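You operate a simulated robot arm through the tools that you are given. There is no shell and no other tool.

You run a simulated robot arm. Do the job below in one go: nothing can be reset, and whatever is moved stays where it is left.

## Task
Test the blue sample cup and stand it on the mat with its pH number.
Fine: switch the grey meter on and zero it while its plate is empty; test that cup alone. Set down upright: what you pick out.
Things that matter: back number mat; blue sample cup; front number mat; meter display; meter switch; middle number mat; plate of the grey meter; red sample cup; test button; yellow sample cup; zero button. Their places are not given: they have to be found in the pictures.

It is judged by the outcome, as a careful person would: the job done as asked, and still so three seconds after it is handed in. It fails if anything else is knocked over, pushed out of place, dropped, spilled or broken.

## Robot
A 6-joint arm with a two-finger parallel gripper, fixed in place. Base frame: the origin is at the foot of the arm, x ahead of it, y to its left, z up; the work surface is at about z = 0. Lengths are in m, angles in degrees, forces in N, time in s.
With the tool pointing down near the work surface it reaches from about 0.18 to 0.46 m from the base axis. Its first joint turns from -70.0 to 70.0 degrees. Payload 1.9 kg.
Tool frame: the origin (TCP) lies between the finger pads and is the grasp point; the fingertips stand 0.023 m ahead of it; z points along the fingers, y is the line along which they close. Largest opening 0.094 m; finger width 0.038, thickness 0.01; the body of the gripper, 0.054 by 0.096 m, starts 0.039 m behind the TCP.
Orientation is that of the tool frame in the base frame, as a unit quaternion [x, y, z, w]. With the fingers straight down and closing along the base's y, the tool's x points along the base's -x, its y along +y and its z along -z.

## Interface
- The arm moves only by the tool step_arm. Its argument "deltas" is a list of rows, each a list of 7 numbers: the shift along the base's x, y, z in units of 30 mm (1.0 is 30 mm), then the turn, a rotation vector about the base's x, y, z in units of 6 degrees (1.0 is 6 degrees), then the finger opening in m, from 0 to 0.094. In form: [[dx, dy, dz, rx, ry, rz, jaw], ...]. A call has 1 to 20 rows; each row shifts and turns the commanded pose from where the row before left it. A call with a number of a shift or a turn outside -1 to 1 is refused whole. Rows are played at 5 a second. More than 0.05 m and 8.6 degrees between two rows, or a gripper value outside its range, and nothing of the call is played. Where a pose cannot be reached the arm comes as near as it can. A force on the tool above 40 N (or 10 N above the force at the start of the call, whichever is more), or a blocked arm, ends the call early, and 0.2 s more pass. Each finger travels about 0.108 m/s and halts on what it meets, pressing with about 31 N; the grip force reading is that of the motor and also rises with nothing between the fingers. The clock runs only during rows and for 0.2 s after the last one: add rows that do not move to give the fingers time. It gives the time, the measured TCP pose, the force on the tool (base axes), the opening and the grip force at its end, in the units of the frame above (readings bear some noise), with the torque about the TCP (base axes, N m) and any sound that the robot's microphone picked up.
- Cameras (640 x 400 px; columns grow to the right, rows downward): "scene" is fixed at [0.0528, 0.3056, 0.4316]; the picture's right is [-0.87, -0.50, 0.00], its down [-0.25, 0.43, -0.87] and it looks along [0.43, -0.75, -0.50] (base axes); focal length 315 px, centre (320, 200). "wrist" rides on the gripper at [0.086, 0.016, -0.075] in the tool frame; the picture's right is [-0.18, 0.98, 0.00], its down [-0.58, -0.11, -0.81] and it looks along [-0.79, -0.15, 0.59] (tool axes); focal length 243 px, centre (320, 200).
- get_image(camera): a new picture of that camera. It takes no simulated time.
- point_at(camera, pixels): for up to 12 pixels [column, row] of the newest picture of that camera ("zoom" is the newest enlarged one), the place [x, y, z] in the base frame of the surface seen there, good to about 0.003 m, but the place of the scene camera against the robot may be out by one fixed shift of up to 0.012 m in any direction. It takes no simulated time.
- inspect(camera, box): a new picture of the part [left, top, right, bottom] of that camera's present view, enlarged. It takes no simulated time.
- finish_job(): hands the job in; it is judged then, once.

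Unless the task says otherwise, let go and move clear before handing in.

The tools are called after "Call:" as a command line: name --pt "numbers of a row" for each row, then --argument value for the rest, lists and objects as JSON in quotes. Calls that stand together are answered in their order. step_arm: Moves the arm, as the interface text tells. Its arguments: {"type":"object","properties":{"deltas":{"type":"array","items":{"type":"array","items":{"type":"number"}}}},"required":["deltas"]} The other tools are called the same way: get_image (camera) takes a picture; point_at (camera, pixels) gives the place of the surface under pixels of a picture; inspect (camera, box) takes an enlarged picture of a part of a camera's view; finish_job () hands the job in.

At the start:

```text
time: 0.0
ee_pos: [0.3425, -0.0051, 0.299]
tool_rot: [-0.002, 1.0, 0.0, 0.001]
wrist_force: [-0.6, 0.3, 0.0]
torque: [-0.04, -0.01, 0.02]
width: 0.0942
grasp_force: 0.1
```

scene: 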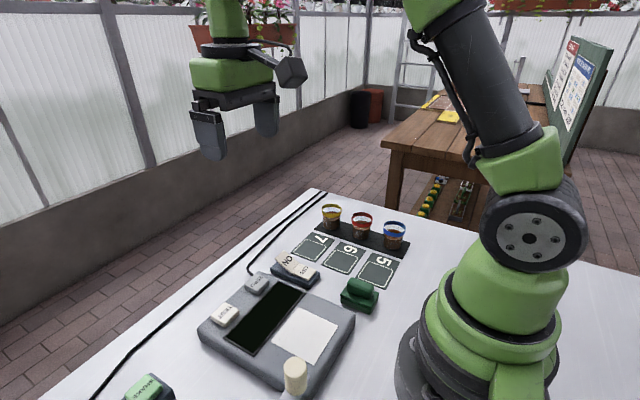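
wrist: 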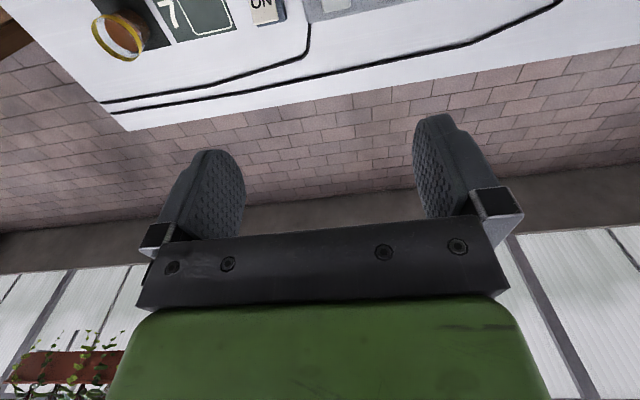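

The scene picture shows three cups near (332,213), (361,224), (394,235), mats marked 7, 6, 5, a rocker switch near (296,268) and the grey meter near (277,335). I'll enlarge those areas first.

Call:
inspect --camera "scene" --box '[270, 190, 430, 290]'

Call:
inspect --camera "scene" --box '[180, 250, 390, 400]'

Call:
point_at --camera "scene" --pixels '[[332, 213], [361, 224], [394, 235], [314, 246], [344, 258], [376, 270], [290, 262], [304, 272], [258, 284], [224, 316], [306, 336], [265, 318]]'

```text
4.00 times, centred on (350, 240) of scene
```

zoom: 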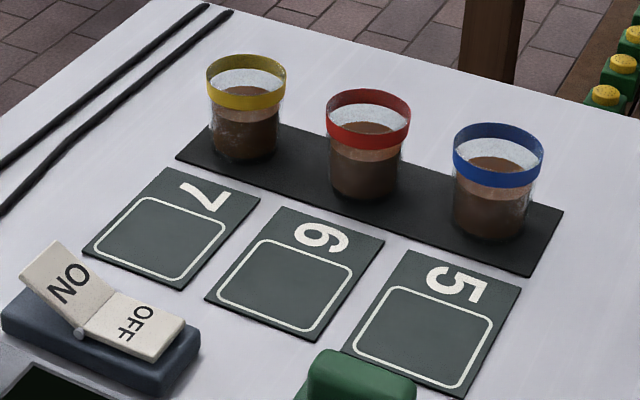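

```text
2.67 times, centred on (285, 325) of scene
```

zoom: 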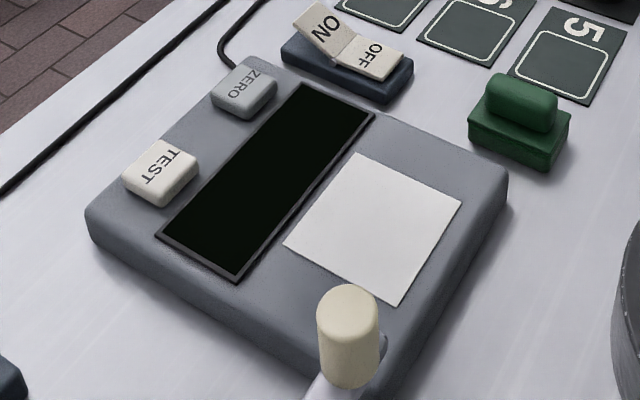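

```text
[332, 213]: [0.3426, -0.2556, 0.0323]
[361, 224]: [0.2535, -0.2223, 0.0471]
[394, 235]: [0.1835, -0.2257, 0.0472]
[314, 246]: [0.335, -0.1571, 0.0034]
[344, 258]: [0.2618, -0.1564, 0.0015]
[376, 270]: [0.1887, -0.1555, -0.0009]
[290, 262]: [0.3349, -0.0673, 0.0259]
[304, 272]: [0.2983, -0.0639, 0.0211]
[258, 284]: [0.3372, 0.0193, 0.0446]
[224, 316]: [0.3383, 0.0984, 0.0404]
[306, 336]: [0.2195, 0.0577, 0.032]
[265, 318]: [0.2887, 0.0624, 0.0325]
```

The mats 7/6/5 lie at y≈-0.156, and the cups stand behind them at y≈-0.24. A cream cylinder near (295,375), a green block near (358,293) and a green item near (148,388) are still unidentified, so I'll look at those closer.

Call:
inspect --camera "scene" --box '[90, 330, 202, 400]'

Call:
inspect --camera "scene" --box '[250, 330, 362, 400]'

Call:
point_at --camera "scene" --pixels '[[148, 388], [294, 362], [296, 385], [358, 285], [360, 303], [385, 215], [394, 225], [394, 245], [306, 300], [334, 324], [287, 340], [313, 363]]'

```text
5.71 times, centred on (146, 365) of scene
```

zoom: 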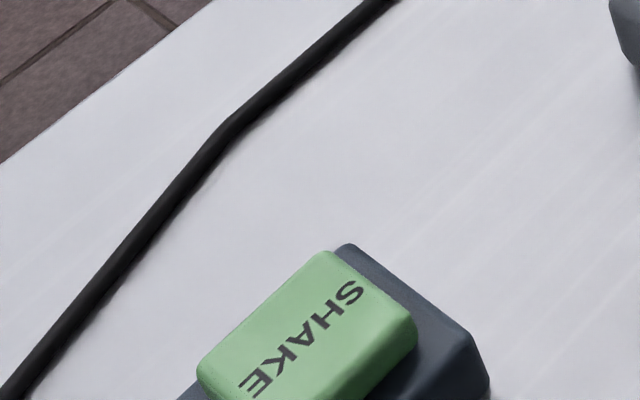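

```text
5.71 times, centred on (306, 365) of scene
```

zoom: 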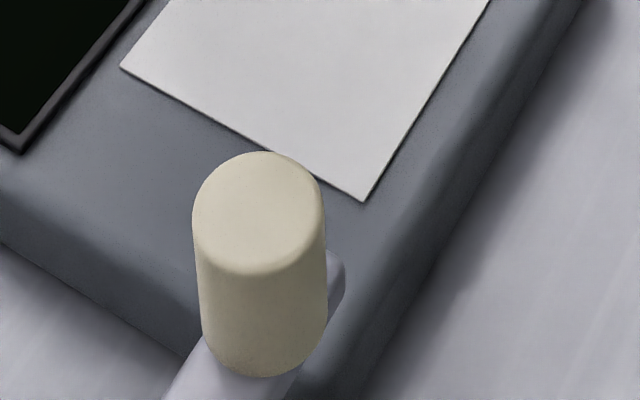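

```text
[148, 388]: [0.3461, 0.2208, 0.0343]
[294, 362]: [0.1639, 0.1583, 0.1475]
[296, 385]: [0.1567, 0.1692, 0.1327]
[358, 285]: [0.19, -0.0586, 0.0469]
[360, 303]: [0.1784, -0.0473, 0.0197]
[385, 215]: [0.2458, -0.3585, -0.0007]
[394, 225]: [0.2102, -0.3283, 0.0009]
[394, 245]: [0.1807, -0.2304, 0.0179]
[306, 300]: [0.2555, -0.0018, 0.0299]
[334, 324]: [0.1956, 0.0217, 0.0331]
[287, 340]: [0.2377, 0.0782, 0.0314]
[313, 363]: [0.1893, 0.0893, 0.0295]
```

The scene camera may be shifted by up to 12 mm, so I want wrist-camera measurements to calibrate it. I'll draw the tool back at its present height so that the wrist camera can see the table.

Call:
step_arm --pt "-0.9 -0.3 0 0 0 0 0.094" --pt "-0.9 -0.3 0 0 0 0 0.094" --pt "-0.9 -0.3 0 0 0 0 0.094" --pt "-0.9 -0.3 0 0 0 0 0.094" --pt "0 0 0 0 0 0 0.094"

Call:
get_image --camera "wrist"

Call:
get_image --camera "scene"

```text
time: 1.2
ee_pos: [0.2335, -0.0398, 0.3002]
tool_rot: [-0.002, 1.0, 0.001, 0.001]
wrist_force: [-0.4, 0.8, 0.4]
torque: [0.0, 0.0, -0.01]
width: 0.0942
grasp_force: 0.0
```

```text
taken
```

wrist: 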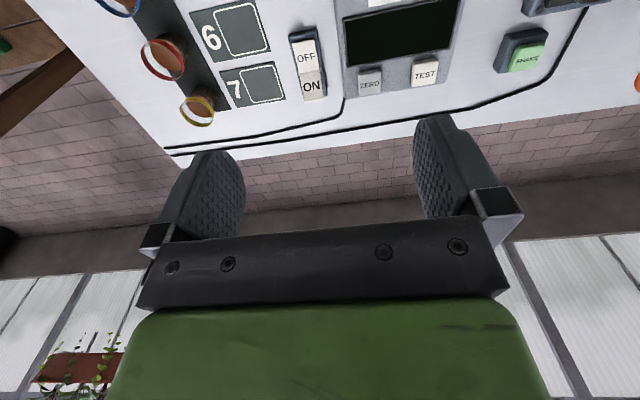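

```text
taken
```

scene: 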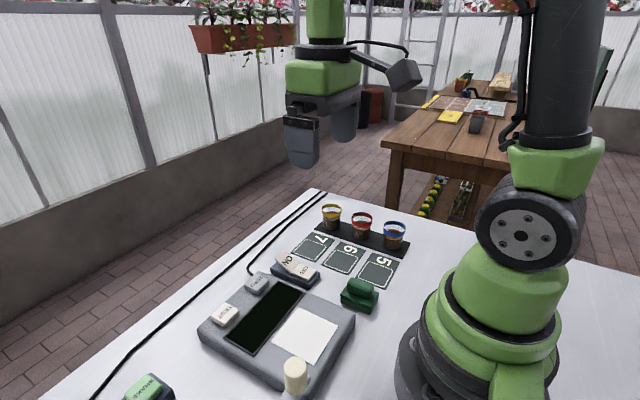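

The wrist view now shows ZERO at (370,82), TEST at (425,72), ON at (311,85), OFF at (306,57), and mats 6 and 7. I'll enlarge it and measure those points from both cameras.

Call:
inspect --camera "wrist" --box '[100, 0, 340, 150]'

Call:
inspect --camera "wrist" --box '[280, 0, 600, 130]'

Call:
point_at --camera "wrist" --pixels '[[370, 78], [425, 72], [311, 85], [306, 55], [243, 31], [262, 84], [164, 60], [198, 108], [354, 62], [345, 18], [446, 49], [525, 60]]'

Call:
point_at --camera "scene" --pixels '[[257, 282], [225, 314], [288, 261], [306, 271], [344, 258], [312, 247], [302, 280], [268, 285], [305, 292], [230, 346], [241, 353], [290, 286]]'

```text
2.67 times, centred on (220, 75) of wrist
```

zoom: 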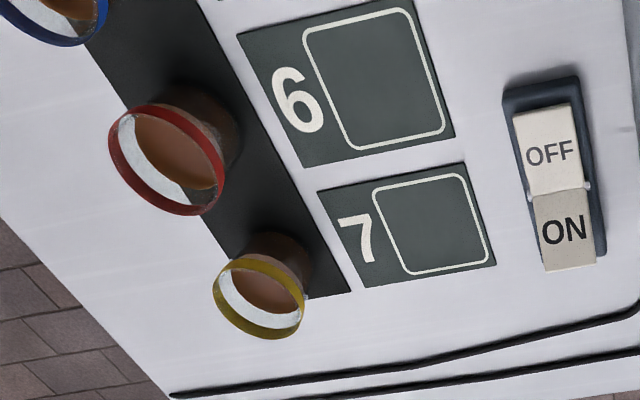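

```text
2.00 times, centred on (440, 65) of wrist
```

zoom: 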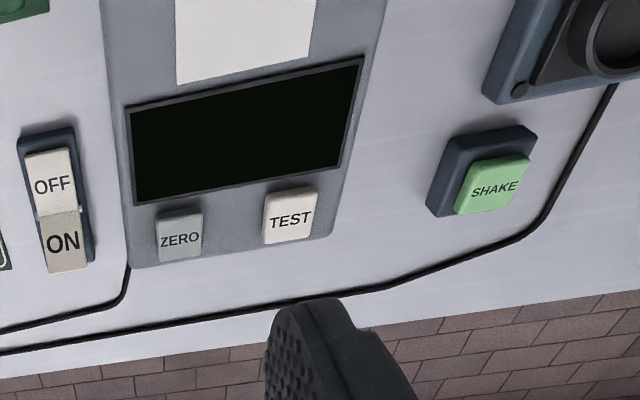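

```text
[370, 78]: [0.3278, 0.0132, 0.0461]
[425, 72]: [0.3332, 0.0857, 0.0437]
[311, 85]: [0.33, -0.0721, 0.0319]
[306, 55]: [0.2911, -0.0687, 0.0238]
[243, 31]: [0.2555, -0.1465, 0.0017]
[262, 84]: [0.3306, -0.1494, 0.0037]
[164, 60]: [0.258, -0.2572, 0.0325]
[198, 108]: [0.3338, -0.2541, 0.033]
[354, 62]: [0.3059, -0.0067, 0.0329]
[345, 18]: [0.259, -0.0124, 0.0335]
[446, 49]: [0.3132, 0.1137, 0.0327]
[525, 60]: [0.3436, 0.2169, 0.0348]
```

```text
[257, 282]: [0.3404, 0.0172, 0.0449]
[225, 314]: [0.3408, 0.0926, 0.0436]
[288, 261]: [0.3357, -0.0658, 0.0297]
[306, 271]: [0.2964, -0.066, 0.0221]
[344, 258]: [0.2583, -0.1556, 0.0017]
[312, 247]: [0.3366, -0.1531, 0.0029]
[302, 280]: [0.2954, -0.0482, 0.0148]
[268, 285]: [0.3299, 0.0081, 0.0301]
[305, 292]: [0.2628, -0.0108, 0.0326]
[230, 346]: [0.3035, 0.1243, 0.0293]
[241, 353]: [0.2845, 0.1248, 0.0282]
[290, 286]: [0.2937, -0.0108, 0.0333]
```

The two cameras differ by several mm. I'll measure the display corners and plate edges precisely in the wrist zoom, and the same corners in the scene view, to get the fixed shift.

Call:
point_at --camera "zoom" --pixels '[[128, 107], [362, 57], [346, 165], [136, 205], [178, 84], [309, 56], [180, 225], [290, 207], [78, 206], [37, 212], [181, 210], [180, 242]]'

Call:
point_at --camera "scene" --pixels '[[305.2, 292], [253.9, 356.1], [223.9, 338.1], [278.6, 280.7], [299, 307.5], [338, 326], [313, 364], [271.5, 342], [257, 280], [226, 312]]'

```text
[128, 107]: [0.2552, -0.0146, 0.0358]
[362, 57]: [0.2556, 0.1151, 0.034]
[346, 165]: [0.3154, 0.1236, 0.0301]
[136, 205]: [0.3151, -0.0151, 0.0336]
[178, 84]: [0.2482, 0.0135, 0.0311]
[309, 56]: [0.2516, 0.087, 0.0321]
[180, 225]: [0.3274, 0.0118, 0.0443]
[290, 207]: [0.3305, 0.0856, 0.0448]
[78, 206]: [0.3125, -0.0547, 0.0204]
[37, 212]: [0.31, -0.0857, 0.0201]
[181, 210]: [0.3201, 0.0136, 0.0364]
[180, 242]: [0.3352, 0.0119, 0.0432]
```

```text
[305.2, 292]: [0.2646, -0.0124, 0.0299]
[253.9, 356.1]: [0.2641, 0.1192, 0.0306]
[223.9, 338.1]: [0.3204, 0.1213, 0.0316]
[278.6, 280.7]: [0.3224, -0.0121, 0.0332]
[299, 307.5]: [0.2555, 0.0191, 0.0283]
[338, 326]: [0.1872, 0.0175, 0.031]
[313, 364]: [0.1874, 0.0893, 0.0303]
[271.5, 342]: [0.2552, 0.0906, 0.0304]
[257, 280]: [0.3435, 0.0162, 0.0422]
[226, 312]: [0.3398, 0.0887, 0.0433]
```

The scene camera reads about +8 mm in x, +2 mm in y and -2 mm in z against the wrist camera. The rocker has its ON half raised, so it is off and the display is dark. I'll locate the ON half, the buttons and the mat corners precisely with a wrist zoom.

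Call:
inspect --camera "wrist" --box '[280, 30, 440, 130]'

```text
4.00 times, centred on (360, 80) of wrist
```

zoom: 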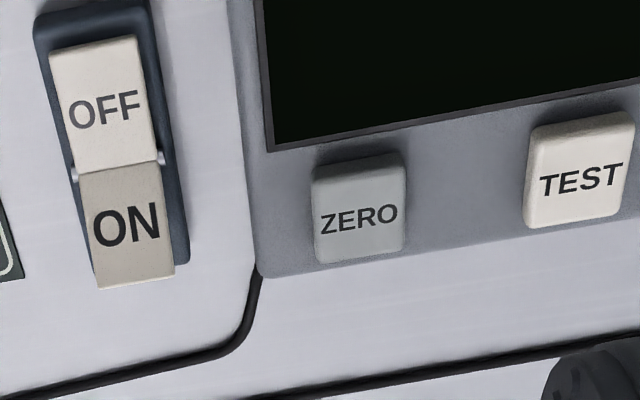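

Call:
point_at --camera "zoom" --pixels '[[130, 200], [135, 265], [138, 282], [120, 172], [100, 100], [105, 58], [360, 175], [360, 205], [362, 240], [580, 145], [580, 180], [578, 210]]'

```text
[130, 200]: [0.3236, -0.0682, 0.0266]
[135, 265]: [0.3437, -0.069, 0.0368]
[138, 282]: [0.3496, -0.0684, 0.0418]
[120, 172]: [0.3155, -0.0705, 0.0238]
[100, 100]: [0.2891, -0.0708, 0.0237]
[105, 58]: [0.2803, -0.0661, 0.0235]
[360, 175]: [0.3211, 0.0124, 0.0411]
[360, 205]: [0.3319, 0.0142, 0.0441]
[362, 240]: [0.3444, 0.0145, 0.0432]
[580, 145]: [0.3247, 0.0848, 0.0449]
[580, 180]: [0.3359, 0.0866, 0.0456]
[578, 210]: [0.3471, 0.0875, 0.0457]
```

The ON half runs from its pivot at x≈0.315 to its tip at x≈0.350 (z≈0.042), y≈-0.069. I'll close the fingers and move above the outer ON end.

Call:
step_arm --pt "0.531 -0.1414 -0.9 0 0 0 0" --pt "0.531 -0.1414 -0.9 0 0 0 0" --pt "0.531 -0.1414 -0.9 0 0 0 0" --pt "0.531 -0.1414 -0.9 0 0 0 0" --pt "0.531 -0.1414 -0.9 0 0 0 0" --pt "0.531 -0.1414 -0.9 0 0 0 0" --pt "0.531 -0.1414 -0.9 0 0 0 0" --pt "0 0 0 0 0 0 0" --pt "0 0 0 0 0 0 0"

Call:
get_image --camera "scene"

Call:
get_image --camera "wrist"

```text
time: 3.2
ee_pos: [0.3453, -0.0695, 0.1114]
tool_rot: [-0.002, 1.0, -0.001, 0.001]
wrist_force: [-0.4, 0.8, 0.3]
torque: [-0.02, 0.03, 0.02]
width: 0.0
grasp_force: 31.1
```

```text
taken
```

scene: 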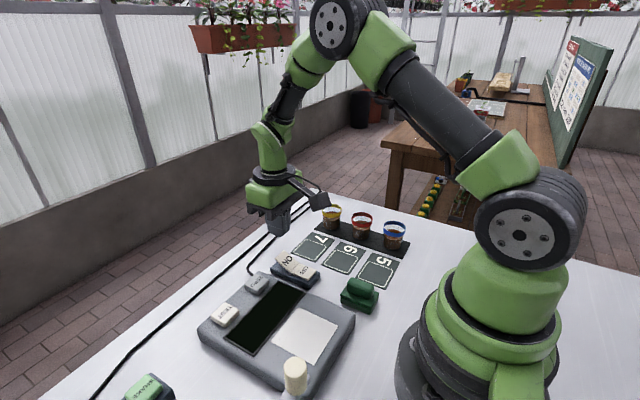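

```text
taken
```

wrist: 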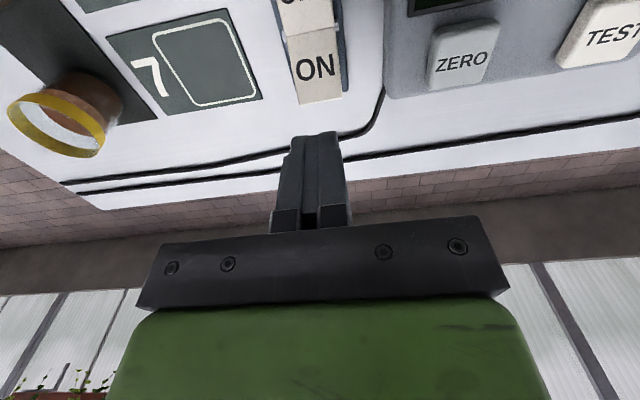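

The fingers are closed and lined up above ON, which sits at (315,68) in the wrist view. I'll descend and press it down gently in small steps.

Call:
step_arm --pt "0 0 -0.7 0 0 0 0" --pt "0 0 -0.7 0 0 0 0" --pt "0 0 -0.13 0 0 0 0" --pt "0 0 -0.13 0 0 0 0" --pt "0 0 -0.13 0 0 0 0" --pt "0 0 -0.13 0 0 0 0" --pt "0 0 -0.13 0 0 0 0" --pt "0 0 0 0 0 0 0"

Call:
get_image --camera "scene"

Call:
inspect --camera "scene" --box '[200, 220, 360, 370]'

```text
time: 5.0
ee_pos: [0.3461, -0.0701, 0.0499]
tool_rot: [-0.002, 1.0, 0.0, 0.0]
wrist_force: [0.1, 0.1, 0.3]
torque: [0.02, -0.01, 0.01]
width: 0.0001
grasp_force: 30.5
```

```text
taken
```

scene: 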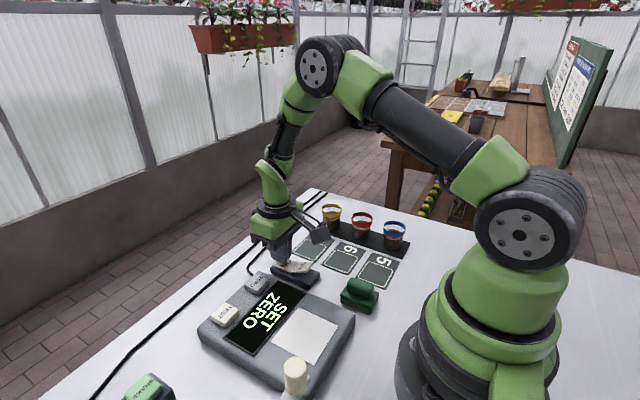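

```text
2.67 times, centred on (280, 295) of scene
```

zoom: 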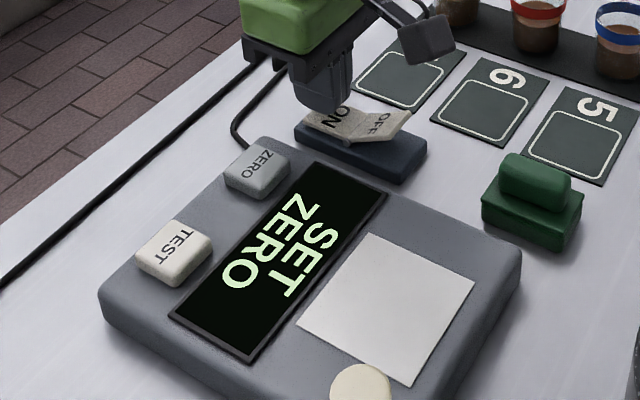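

The display now reads "SET ZERO" and the ON half is down, so the meter is on. I'll lift and move above ZERO at (0.335, 0.0135).

Call:
step_arm --pt "0 0 0.9 0 0 0 0" --pt "0 0 0.8 0 0 0 0" --pt "-0.12 0.93 0 0 0 0 0" --pt "-0.12 0.93 0 0 0 0 0" --pt "-0.1 0.93 0 0 0 0 0" --pt "0 0 0 0 0 0 0"

Call:
get_image --camera "wrist"

Call:
inspect --camera "scene" --box '[200, 220, 360, 370]'

```text
time: 6.4
ee_pos: [0.3354, 0.0134, 0.0999]
tool_rot: [-0.002, 1.0, 0.0, 0.001]
wrist_force: [0.2, -0.3, 1.1]
torque: [0.01, -0.04, 0.02]
width: 0.0
grasp_force: 31.2
```

```text
taken
```

wrist: 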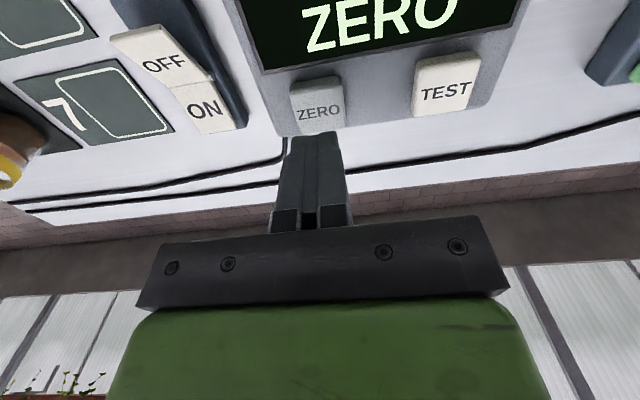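

```text
2.67 times, centred on (280, 295) of scene
```

zoom: 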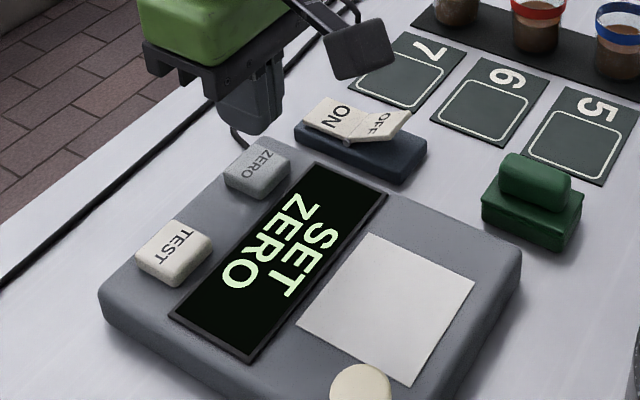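

The fingers are centred over ZERO, at (318,108) in the wrist view, and the plate is empty. I'll press it gently.

Call:
step_arm --pt "0 0 -0.5 0 0 0 0" --pt "0 0 -0.45 0 0 0 0" --pt "0 0 -0.06 0 0 0 0" --pt "0 0 -0.06 0 0 0 0" --pt "0 0 -0.06 0 0 0 0" --pt "0 0 -0.06 0 0 0 0" --pt "0 0 0 0 0 0 0"

Call:
inspect --camera "scene" --box '[200, 220, 360, 370]'

```text
time: 8.0
ee_pos: [0.336, 0.0134, 0.0664]
tool_rot: [-0.002, 1.0, 0.0, 0.0]
wrist_force: [-0.3, 0.1, 0.4]
torque: [0.01, 0.0, -0.04]
width: 0.0001
grasp_force: 30.8
```

```text
2.67 times, centred on (280, 295) of scene
```

zoom: 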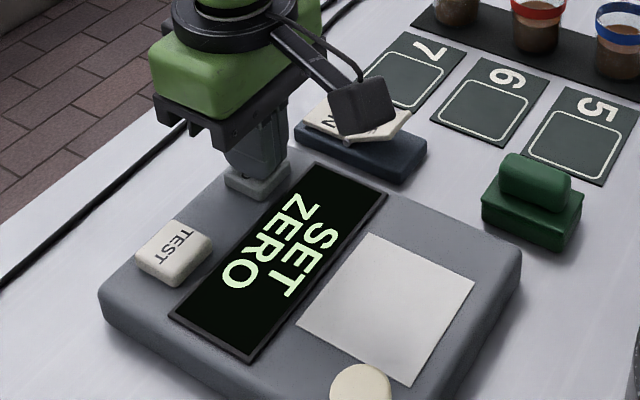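

There is no contact force yet at a fingertip height of about 0.043, so I'll keep pressing in 1.2 mm steps.

Call:
step_arm --pt "0 0 -0.04 0 0 0 0" --pt "0 0 -0.04 0 0 0 0" --pt "0 0 -0.04 0 0 0 0" --pt "0 0 0 0 0 0 0"

Call:
inspect --camera "scene" --box '[200, 220, 360, 370]'

```text
time: 9.0
ee_pos: [0.3363, 0.0144, 0.0609]
tool_rot: [-0.002, 1.0, 0.001, 0.001]
wrist_force: [1.5, 0.4, 2.0]
torque: [0.02, 0.02, 0.01]
width: 0.0001
grasp_force: 30.8
heard: click
```

```text
2.67 times, centred on (280, 295) of scene
```

zoom: 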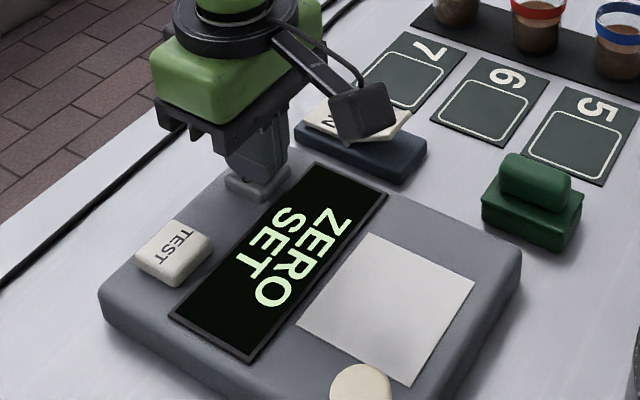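

A click was heard and the display reads "ZERO SET". I'll lift, turn the tool 60° and move so the wrist camera can look at the cups.

Call:
step_arm --pt "0 0 0.9 0 0 0 0" --pt "0 0 0.9 0 0 0 0" --pt "-0.387 -0.448 0.484 0 0 -1 0" --pt "-0.387 -0.448 0.484 0 0 -1 0.094" --pt "-0.387 -0.448 0.484 0 0 -1 0.094" --pt "-0.387 -0.448 0.484 0 0 -1 0.094" --pt "-0.387 -0.448 0.484 0 0 -1 0.094" --pt "-0.387 -0.448 0.484 0 0 -1 0.094" --pt "-0.387 -0.448 0.484 0 0 -1 0.094" --pt "-0.387 -0.448 0.484 0 0 -1 0.094" --pt "-0.387 -0.448 0.484 0 0 -1 0.094" --pt "-0.387 -0.448 0.484 0 0 -1 0.094" --pt "0 0 0 0 0 0 0.094"

Call:
get_image --camera "wrist"

Call:
get_image --camera "scene"

```text
time: 11.8
ee_pos: [0.2205, -0.1199, 0.2613]
tool_rot: [0.499, 0.867, 0.0, 0.0]
wrist_force: [-0.5, 0.3, -0.5]
torque: [0.0, 0.0, 0.01]
width: 0.0938
grasp_force: 0.1
```

```text
taken
```

wrist: 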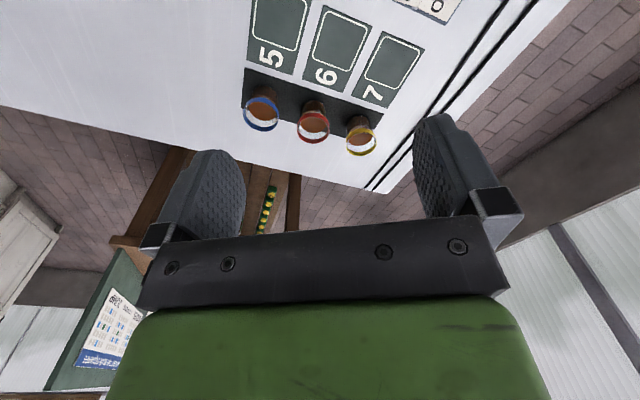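

```text
taken
```

scene: 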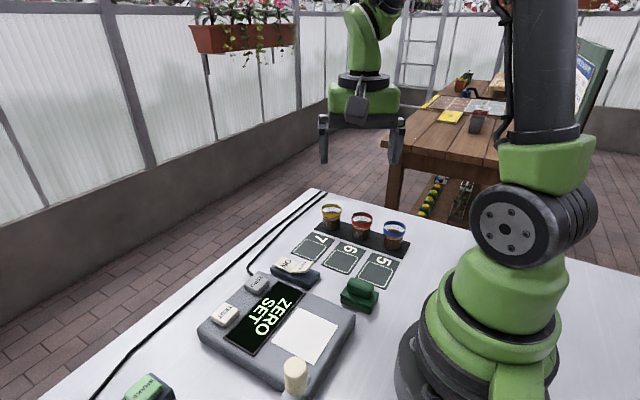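

All three cups are now in the wrist view: blue at (261,112), red at (314,127), yellow at (361,138). I'll zoom in to measure them.

Call:
inspect --camera "wrist" --box '[220, 60, 380, 160]'

```text
4.00 times, centred on (300, 110) of wrist
```

zoom: 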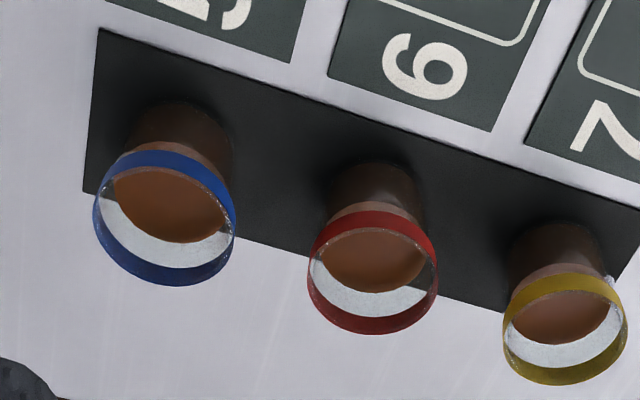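

Call:
point_at --camera "zoom" --pixels '[[168, 158], [168, 174], [160, 276], [160, 262], [99, 215], [231, 222], [180, 120], [181, 135], [170, 200], [100, 60], [280, 240], [95, 170]]'

Call:
point_at --camera "scene" --pixels '[[394, 229], [394, 235], [394, 223], [384, 228], [404, 230], [394, 248], [388, 246], [400, 247]]'

```text
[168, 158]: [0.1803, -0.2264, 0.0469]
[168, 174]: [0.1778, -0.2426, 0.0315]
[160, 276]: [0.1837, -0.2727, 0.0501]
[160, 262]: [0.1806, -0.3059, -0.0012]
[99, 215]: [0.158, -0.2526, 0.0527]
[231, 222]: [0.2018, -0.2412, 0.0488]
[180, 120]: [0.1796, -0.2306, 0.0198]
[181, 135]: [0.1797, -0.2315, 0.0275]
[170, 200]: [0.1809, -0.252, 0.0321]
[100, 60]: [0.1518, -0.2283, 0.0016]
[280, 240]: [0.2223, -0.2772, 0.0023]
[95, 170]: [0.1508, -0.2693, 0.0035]
```

```text
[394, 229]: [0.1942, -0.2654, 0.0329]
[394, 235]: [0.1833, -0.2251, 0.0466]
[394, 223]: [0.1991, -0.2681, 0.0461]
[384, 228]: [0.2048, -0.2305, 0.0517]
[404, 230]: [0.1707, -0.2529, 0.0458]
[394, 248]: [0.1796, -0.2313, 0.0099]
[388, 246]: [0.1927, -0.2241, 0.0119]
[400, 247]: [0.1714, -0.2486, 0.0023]
```

The blue cup's rim spans x 0.158–0.202 and y -0.226 to -0.273, with its top at z≈0.052, so its centre is about (0.180, -0.2495). I'll turn the tool back so the fingers close along y, and go above it.

Call:
step_arm --pt "-0.135 -0.432 -0.3 0 0 1 0.094" --pt "-0.135 -0.432 -0.3 0 0 1 0.094" --pt "-0.135 -0.432 -0.3 0 0 1 0.094" --pt "-0.135 -0.432 -0.3 0 0 1 0.094" --pt "-0.135 -0.432 -0.3 0 0 1 0.094" --pt "-0.135 -0.432 -0.3 0 0 1 0.094" --pt "-0.135 -0.432 -0.3 0 0 1 0.094" --pt "-0.135 -0.432 -0.3 0 0 1 0.094" --pt "-0.135 -0.432 -0.3 0 0 1 0.094" --pt "-0.135 -0.432 -0.3 0 0 1 0.094" --pt "0 0 0 0 0 0 0.094"

Call:
get_image --camera "wrist"

Call:
get_image --camera "scene"

```text
time: 14.2
ee_pos: [0.1803, -0.2514, 0.1706]
tool_rot: [-0.001, 1.0, 0.0, 0.001]
wrist_force: [0.0, 0.5, 0.0]
torque: [0.01, 0.01, -0.03]
width: 0.0939
grasp_force: 0.0
```

```text
taken
```

wrist: 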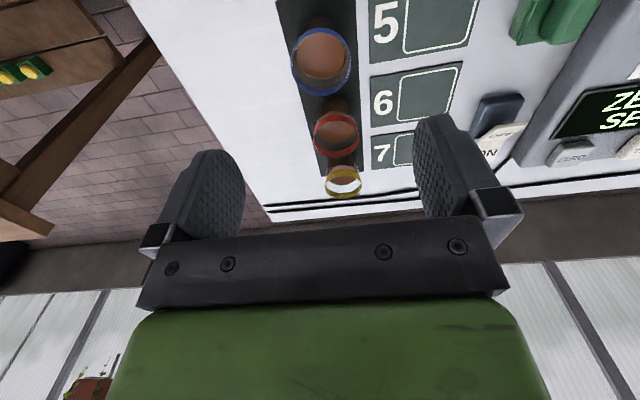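

```text
taken
```

scene: 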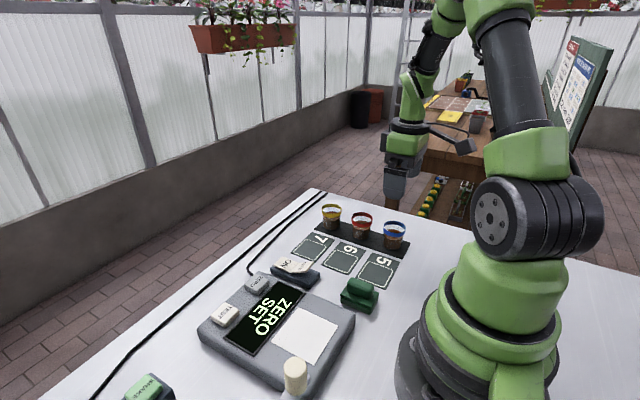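

The blue cup is now in clear view at (321,60) in the wrist picture. I'll measure its rim again from here before descending.

Call:
inspect --camera "wrist" --box '[260, 10, 420, 110]'

```text
4.00 times, centred on (340, 60) of wrist
```

zoom: 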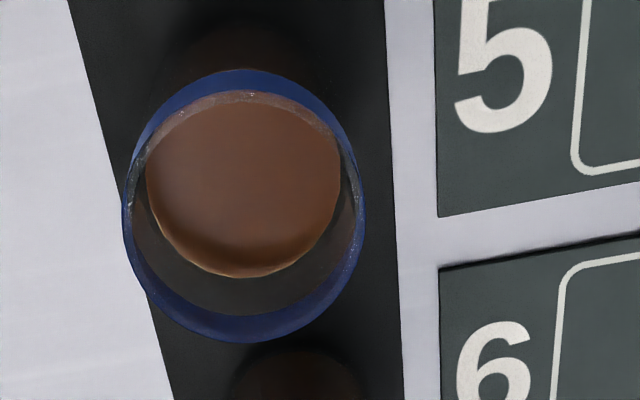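

Call:
point_at --camera "zoom" --pixels '[[128, 205], [361, 200], [235, 78], [243, 335], [240, 180], [152, 180], [338, 170], [240, 270], [90, 60], [385, 60], [400, 330], [150, 320]]'

```text
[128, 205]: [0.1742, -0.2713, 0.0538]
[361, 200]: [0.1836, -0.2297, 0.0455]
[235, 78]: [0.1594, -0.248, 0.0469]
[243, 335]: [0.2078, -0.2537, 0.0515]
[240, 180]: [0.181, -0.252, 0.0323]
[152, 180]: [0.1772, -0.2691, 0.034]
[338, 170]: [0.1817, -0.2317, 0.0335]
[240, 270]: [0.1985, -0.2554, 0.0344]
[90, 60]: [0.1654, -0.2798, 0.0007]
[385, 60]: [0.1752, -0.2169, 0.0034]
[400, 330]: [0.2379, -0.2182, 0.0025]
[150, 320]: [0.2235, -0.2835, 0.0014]
```

The cup centre comes out as (0.182, -0.2505), which nearly matches the TCP. I'll descend with the fingers open on either side of it to z≈0.041.

Call:
step_arm --pt "0.06 0.03 -0.8 0 0 0 0.094" --pt "0 0 -0.8 0 0 0 0.094" --pt "0 0 -0.8 0 0 0 0.094" --pt "0 0 -0.7 0 0 0 0.094" --pt "0 0 -0.6 0 0 0 0.094" --pt "0 0 -0.6 0 0 0 0.094" --pt "0 0 0 0 0 0 0.094"

Call:
get_image --camera "wrist"

Call:
inspect --camera "scene" --box '[300, 170, 460, 270]'

```text
time: 15.8
ee_pos: [0.1811, -0.249, 0.0415]
tool_rot: [-0.001, 1.0, 0.0, 0.001]
wrist_force: [-1.0, 0.7, 0.2]
torque: [0.0, -0.04, 0.02]
width: 0.0939
grasp_force: 0.1
```

```text
taken
```

wrist: 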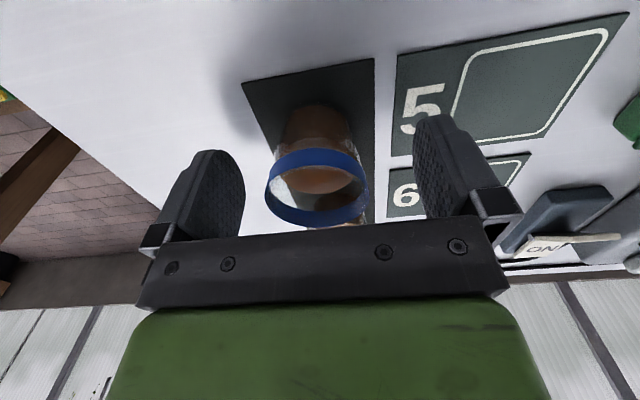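

```text
4.00 times, centred on (380, 220) of scene
```

zoom: 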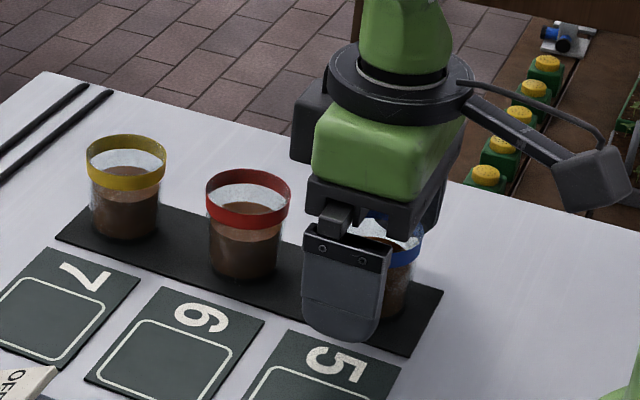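

The cup sits between the fingers, with its rim at columns 265–368 and the pads at about 240 and 415. I'll close gently in stages.

Call:
step_arm --pt "0 -0.04 0 0 0 0 0.07" --pt "0 0 0 0 0 0 0.058" --pt "0 0 0 0 0 0 0.05" --pt "0 0 0 0 0 0 0.046" --pt "0 0 0 0 0 0 0.042" --pt "0 0 0 0 0 0 0.038" --pt "0 0 0 0 0 0 0.038"

Call:
get_image --camera "wrist"

```text
time: 17.4
ee_pos: [0.1804, -0.2504, 0.0413]
tool_rot: [-0.002, 1.0, 0.0, 0.001]
wrist_force: [0.6, -0.6, 0.0]
torque: [-0.04, -0.04, -0.01]
width: 0.0447
grasp_force: 31.4
```

```text
taken
```

wrist: 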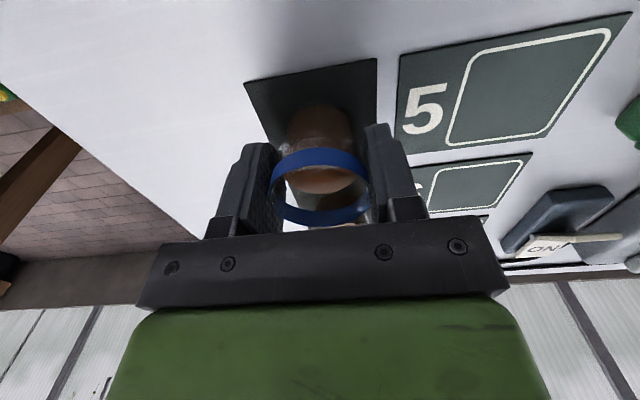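

The cup is held at a width of 0.0447 with a 31 N grip. I'll lift slowly and check that it comes up level.

Call:
step_arm --pt "0 0 0.1 0 0 0 0.038" --pt "0 0 0.2 0 0 0 0.038" --pt "0 0 0.3 0 0 0 0.038" --pt "0 0 0.2 0 0 0 0.038" --pt "0 0 0.1 0 0 0 0.038" --pt "0 0 0 0 0 0 0.038"

Call:
get_image --camera "wrist"

Call:
inspect --camera "scene" --box '[300, 170, 460, 270]'

```text
time: 18.8
ee_pos: [0.1801, -0.2511, 0.0692]
tool_rot: [-0.001, 1.0, 0.001, 0.002]
wrist_force: [0.6, -0.1, -0.7]
torque: [-0.03, 0.03, -0.04]
width: 0.0445
grasp_force: 31.5
```

```text
taken
```

wrist: 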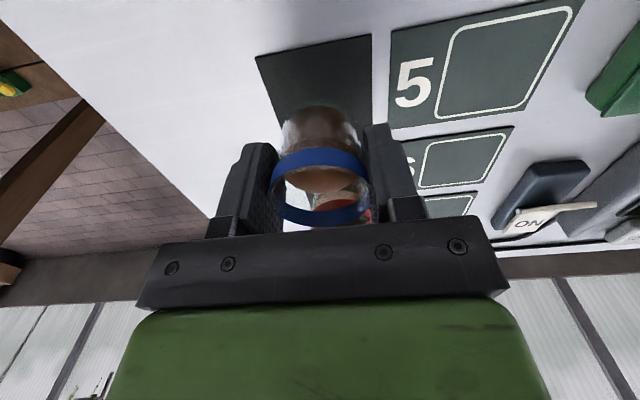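

```text
4.00 times, centred on (380, 220) of scene
```

zoom: 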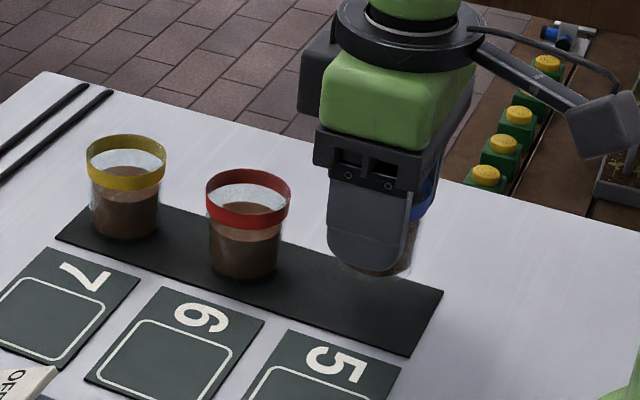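

The cup is clear of the tray and level. I'll raise it further and carry it smoothly towards the meter plate.

Call:
step_arm --pt "0 0 0.3 0 0 0 0.038" --pt "0 0 0.6 0 0 0 0.038" --pt "0.1 0 0.7 0 0 0 0.038" --pt "0.2 0.2 0.7 0 0 0 0.038" --pt "0.2 0.4 0.5 0 0 0 0.038" --pt "0.2 0.6 0.25 0 0 0 0.038" --pt "0.2 0.7 0 0 0 0 0.038" --pt "0.2 0.7 0 0 0 0 0.038" --pt "0.1 0.7 0 0 0 0 0.038" --pt "0 0.7 0 0 0 0 0.038" --pt "0 0.7 0 0 0 0 0.038" --pt "0 0.5 0 0 0 0 0.038" --pt "0 0.3 0 0 0 0 0.038" --pt "0 0 0 0 0 0 0.038"

Call:
get_image --camera "scene"

Call:
get_image --camera "wrist"

```text
time: 21.8
ee_pos: [0.2169, -0.0846, 0.16]
tool_rot: [-0.002, 1.0, 0.0, 0.001]
wrist_force: [-0.8, 0.1, -0.6]
torque: [0.04, -0.04, -0.01]
width: 0.0444
grasp_force: 30.8
```

```text
taken
```

scene: 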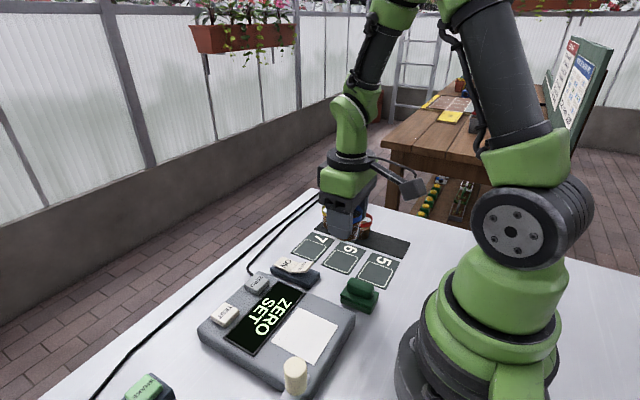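

```text
taken
```

wrist: 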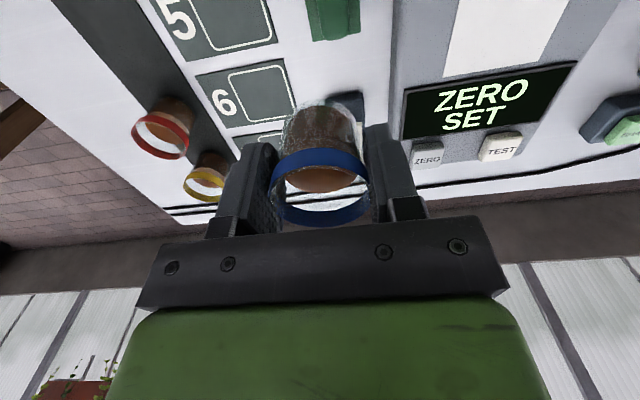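

The cup is held steadily at (0.217, -0.085, 0.16) and the display still reads "ZERO SET". I'll carry on to above the plate centre at about (0.2145, 0.051).

Call:
step_arm --pt "0 0.3 0 0 0 0 0.038" --pt "0 0.6 0 0 0 0 0.038" --pt "0 0.7 0 0 0 0 0.038" --pt "0 0.7 0 0 0 0 0.038" --pt "0 0.7 0 0 0 0 0.038" --pt "-0.04 0.7 0 0 0 0 0.038" --pt "-0.04 0.5 0 0 0 0 0.038" --pt "0 0.32 0 0 0 0 0.038" --pt "0 0 0 0 0 0 0.038"

Call:
get_image --camera "scene"

Call:
get_image --camera "wrist"

```text
time: 23.8
ee_pos: [0.2135, 0.0504, 0.1602]
tool_rot: [-0.002, 1.0, 0.001, 0.001]
wrist_force: [-0.7, 0.1, -0.2]
torque: [-0.04, -0.01, -0.04]
width: 0.0444
grasp_force: 31.0
```

```text
taken
```

scene: 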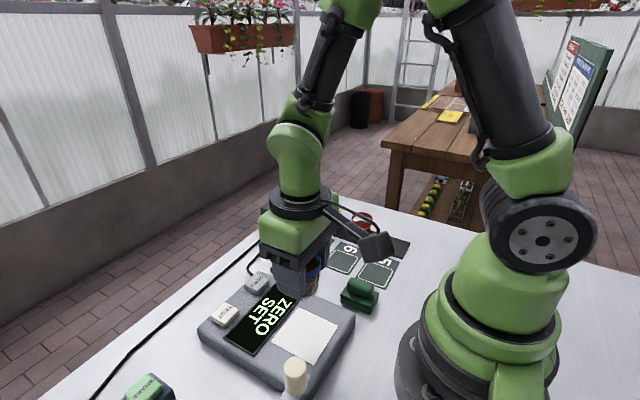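

```text
taken
```

wrist: 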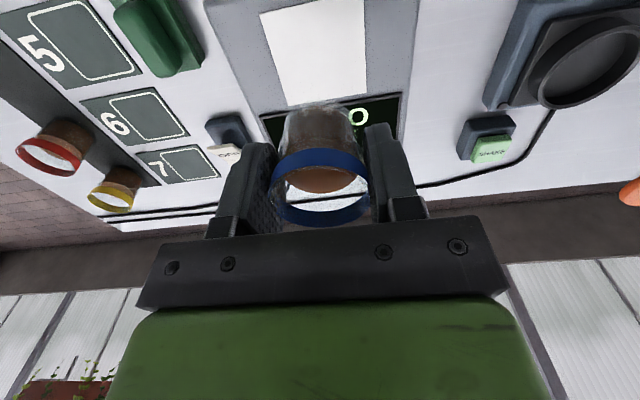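

The plate is visible in the wrist view with corners near (260,13), (287,105) and (367,94). I'll measure it to fix its centre.

Call:
inspect --camera "wrist" --box '[200, 0, 440, 150]'

Call:
point_at --camera "wrist" --pixels '[[262, 14], [287, 103], [366, 92], [363, 3], [276, 60], [364, 50], [320, 20], [319, 90], [310, 10], [130, 73], [108, 120], [170, 40]]'

```text
2.67 times, centred on (320, 75) of wrist
```

zoom: 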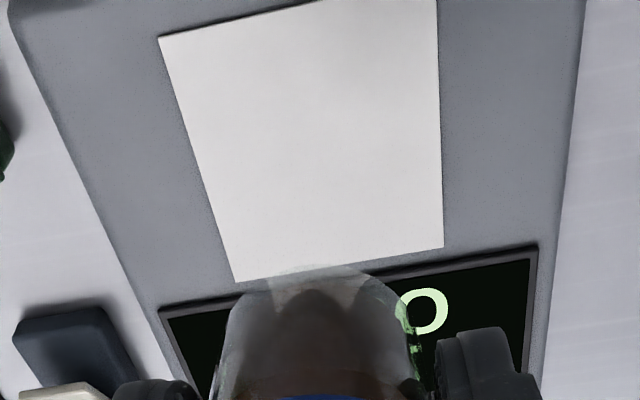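

```text
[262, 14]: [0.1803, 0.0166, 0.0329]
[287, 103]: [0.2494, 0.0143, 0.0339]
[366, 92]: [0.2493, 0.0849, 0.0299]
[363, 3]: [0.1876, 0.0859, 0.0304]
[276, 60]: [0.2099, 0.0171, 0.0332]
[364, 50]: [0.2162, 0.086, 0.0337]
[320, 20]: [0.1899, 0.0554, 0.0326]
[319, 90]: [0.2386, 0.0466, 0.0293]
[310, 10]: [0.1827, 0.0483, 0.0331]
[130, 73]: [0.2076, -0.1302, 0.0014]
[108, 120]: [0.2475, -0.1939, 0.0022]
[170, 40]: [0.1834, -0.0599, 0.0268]
```

The plate spans x 0.179–0.250 and y 0.014–0.087, so its centre (0.215, 0.051) is right below the cup. I'll lower to just above contact.

Call:
step_arm --pt "0.04 0.02 -0.3 0 0 0 0.038" --pt "0 0 -0.6 0 0 0 0.038" --pt "0 0 -0.7 0 0 0 0.038" --pt "0 0 -0.6 0 0 0 0.038" --pt "0 0 -0.4 0 0 0 0.038" --pt "0 0 -0.2 0 0 0 0.038" --pt "0 0 0 0 0 0 0.038"

Call:
get_image --camera "scene"

Call:
inspect --camera "scene" --box '[210, 230, 400, 400]'

```text
time: 25.4
ee_pos: [0.2148, 0.0512, 0.0772]
tool_rot: [-0.002, 1.0, 0.001, 0.001]
wrist_force: [0.1, -0.7, 0.0]
torque: [0.02, -0.03, 0.02]
width: 0.0445
grasp_force: 30.7
```

```text
taken
```

scene: 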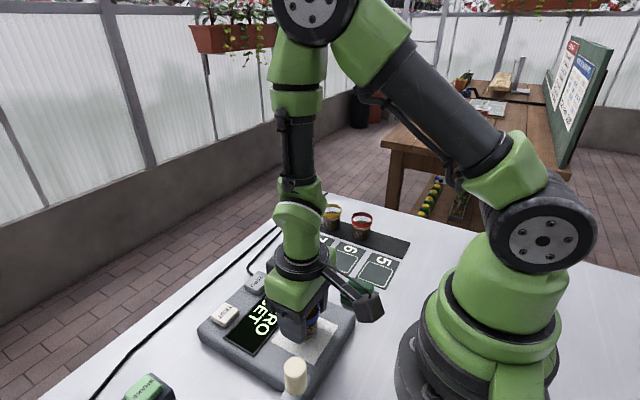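

```text
2.35 times, centred on (305, 315) of scene
```

zoom: 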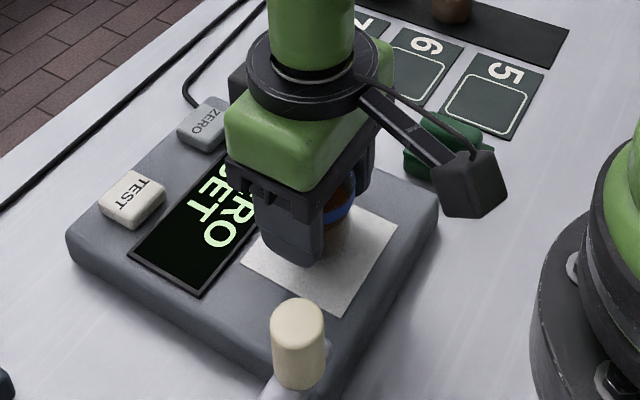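

The cup hovers a few millimetres above the plate. I'll ease it down, watching the force.

Call:
step_arm --pt "0 0 -0.05 0 0 0 0.038" --pt "0 0 -0.04 0 0 0 0.038" --pt "0 0 -0.04 0 0 0 0.038" --pt "0 0 -0.03 0 0 0 0.038" --pt "0 0 -0.03 0 0 0 0.038" --pt "0 0 0 0 0 0 0.038"

Call:
inspect --camera "wrist" --box '[200, 0, 440, 230]'

```text
time: 26.8
ee_pos: [0.2167, 0.0513, 0.0698]
tool_rot: [-0.002, 1.0, 0.0, 0.001]
wrist_force: [-1.4, 1.8, 10.5]
torque: [0.03, 0.06, 0.0]
width: 0.0445
grasp_force: 31.1
```

```text
1.74 times, centred on (320, 115) of wrist
```

zoom: 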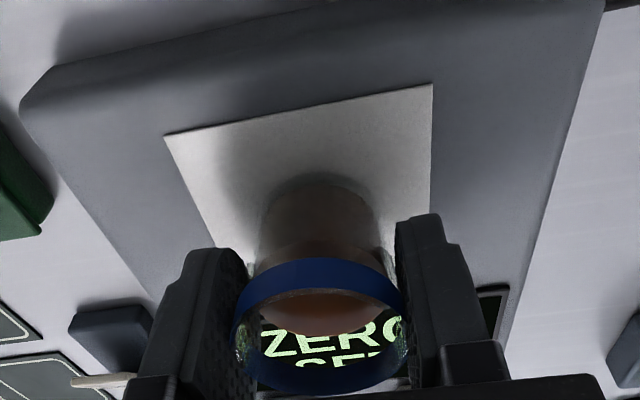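

A 10.5 N upward force shows that the cup has touched the plate. I'll ease off slightly and open the fingers gently.

Call:
step_arm --pt "0 0 0.015 0 0 0 0.038" --pt "0 0 0 0 0 0 0.046" --pt "0 0 0 0 0 0 0.054" --pt "0 0 0 0 0 0 0.066" --pt "0 0 0 0 0 0 0.08" --pt "0 0 0 0 0 0 0.092" --pt "0 0 0 0 0 0 0.092"

Call:
get_image --camera "wrist"

Call:
inspect --camera "scene" --box '[210, 230, 400, 400]'

```text
time: 28.4
ee_pos: [0.2162, 0.0502, 0.0708]
tool_rot: [-0.001, 1.0, 0.0, 0.001]
wrist_force: [0.1, 1.3, 0.0]
torque: [0.01, -0.03, 0.0]
width: 0.0919
grasp_force: 0.1
```

```text
taken
```

wrist: 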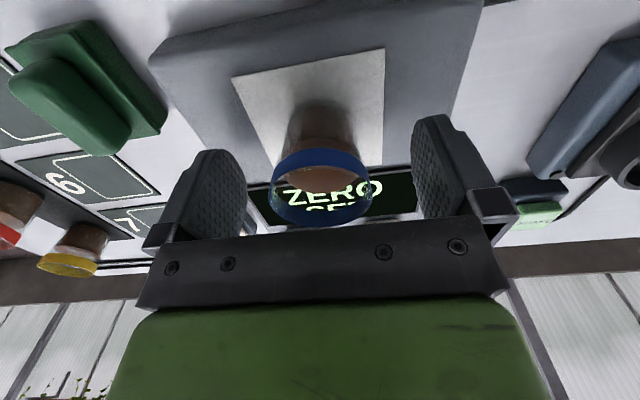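

```text
2.35 times, centred on (305, 315) of scene
```

zoom: 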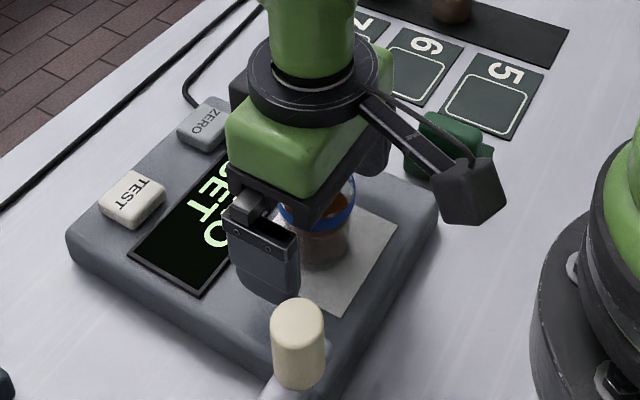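

The cup stands upright on the plate, released. I'll lift straight up, close the fingers and move above TEST at about (0.336, 0.086).

Call:
step_arm --pt "0 0 0.4 0 0 0 0.092" --pt "0 0 0.8 0 0 0 0.092" --pt "0 0 0.9 0 0 0 0.092" --pt "0 0 0.9 0 0 0 0.092" --pt "0.8 0.24 0 0 0 0 0.06" --pt "0.8 0.24 0 0 0 0 0.03" --pt "0.8 0.24 0 0 0 0 0" --pt "0.8 0.24 0 0 0 0 0" --pt "0.8 0.24 0 0 0 0 0" --pt "0 0 -0.8 0 0 0 0" --pt "0 0 -0.8 0 0 0 0" --pt "0 0 0 0 0 0 0"

Call:
get_image --camera "wrist"

Call:
get_image --camera "scene"

```text
time: 31.0
ee_pos: [0.3346, 0.0884, 0.112]
tool_rot: [-0.002, 1.0, 0.0, 0.001]
wrist_force: [-0.2, -0.3, 0.5]
torque: [-0.01, 0.01, 0.0]
width: 0.0
grasp_force: 31.0
```

```text
taken
```

wrist: 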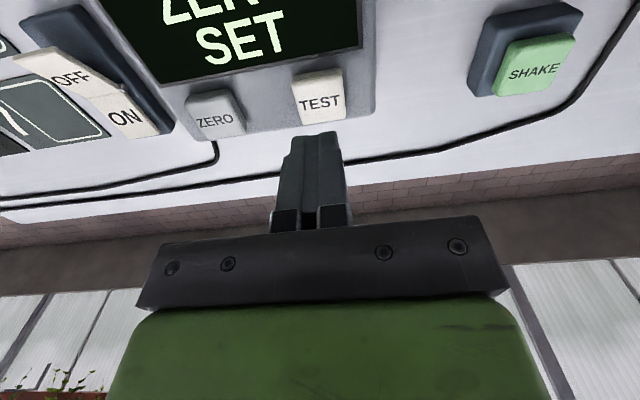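

```text
taken
```

scene: 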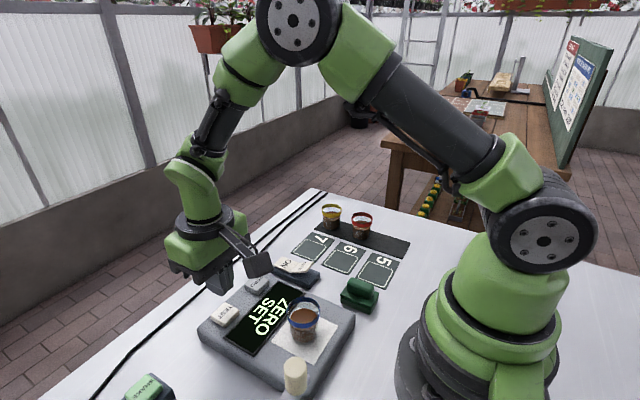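

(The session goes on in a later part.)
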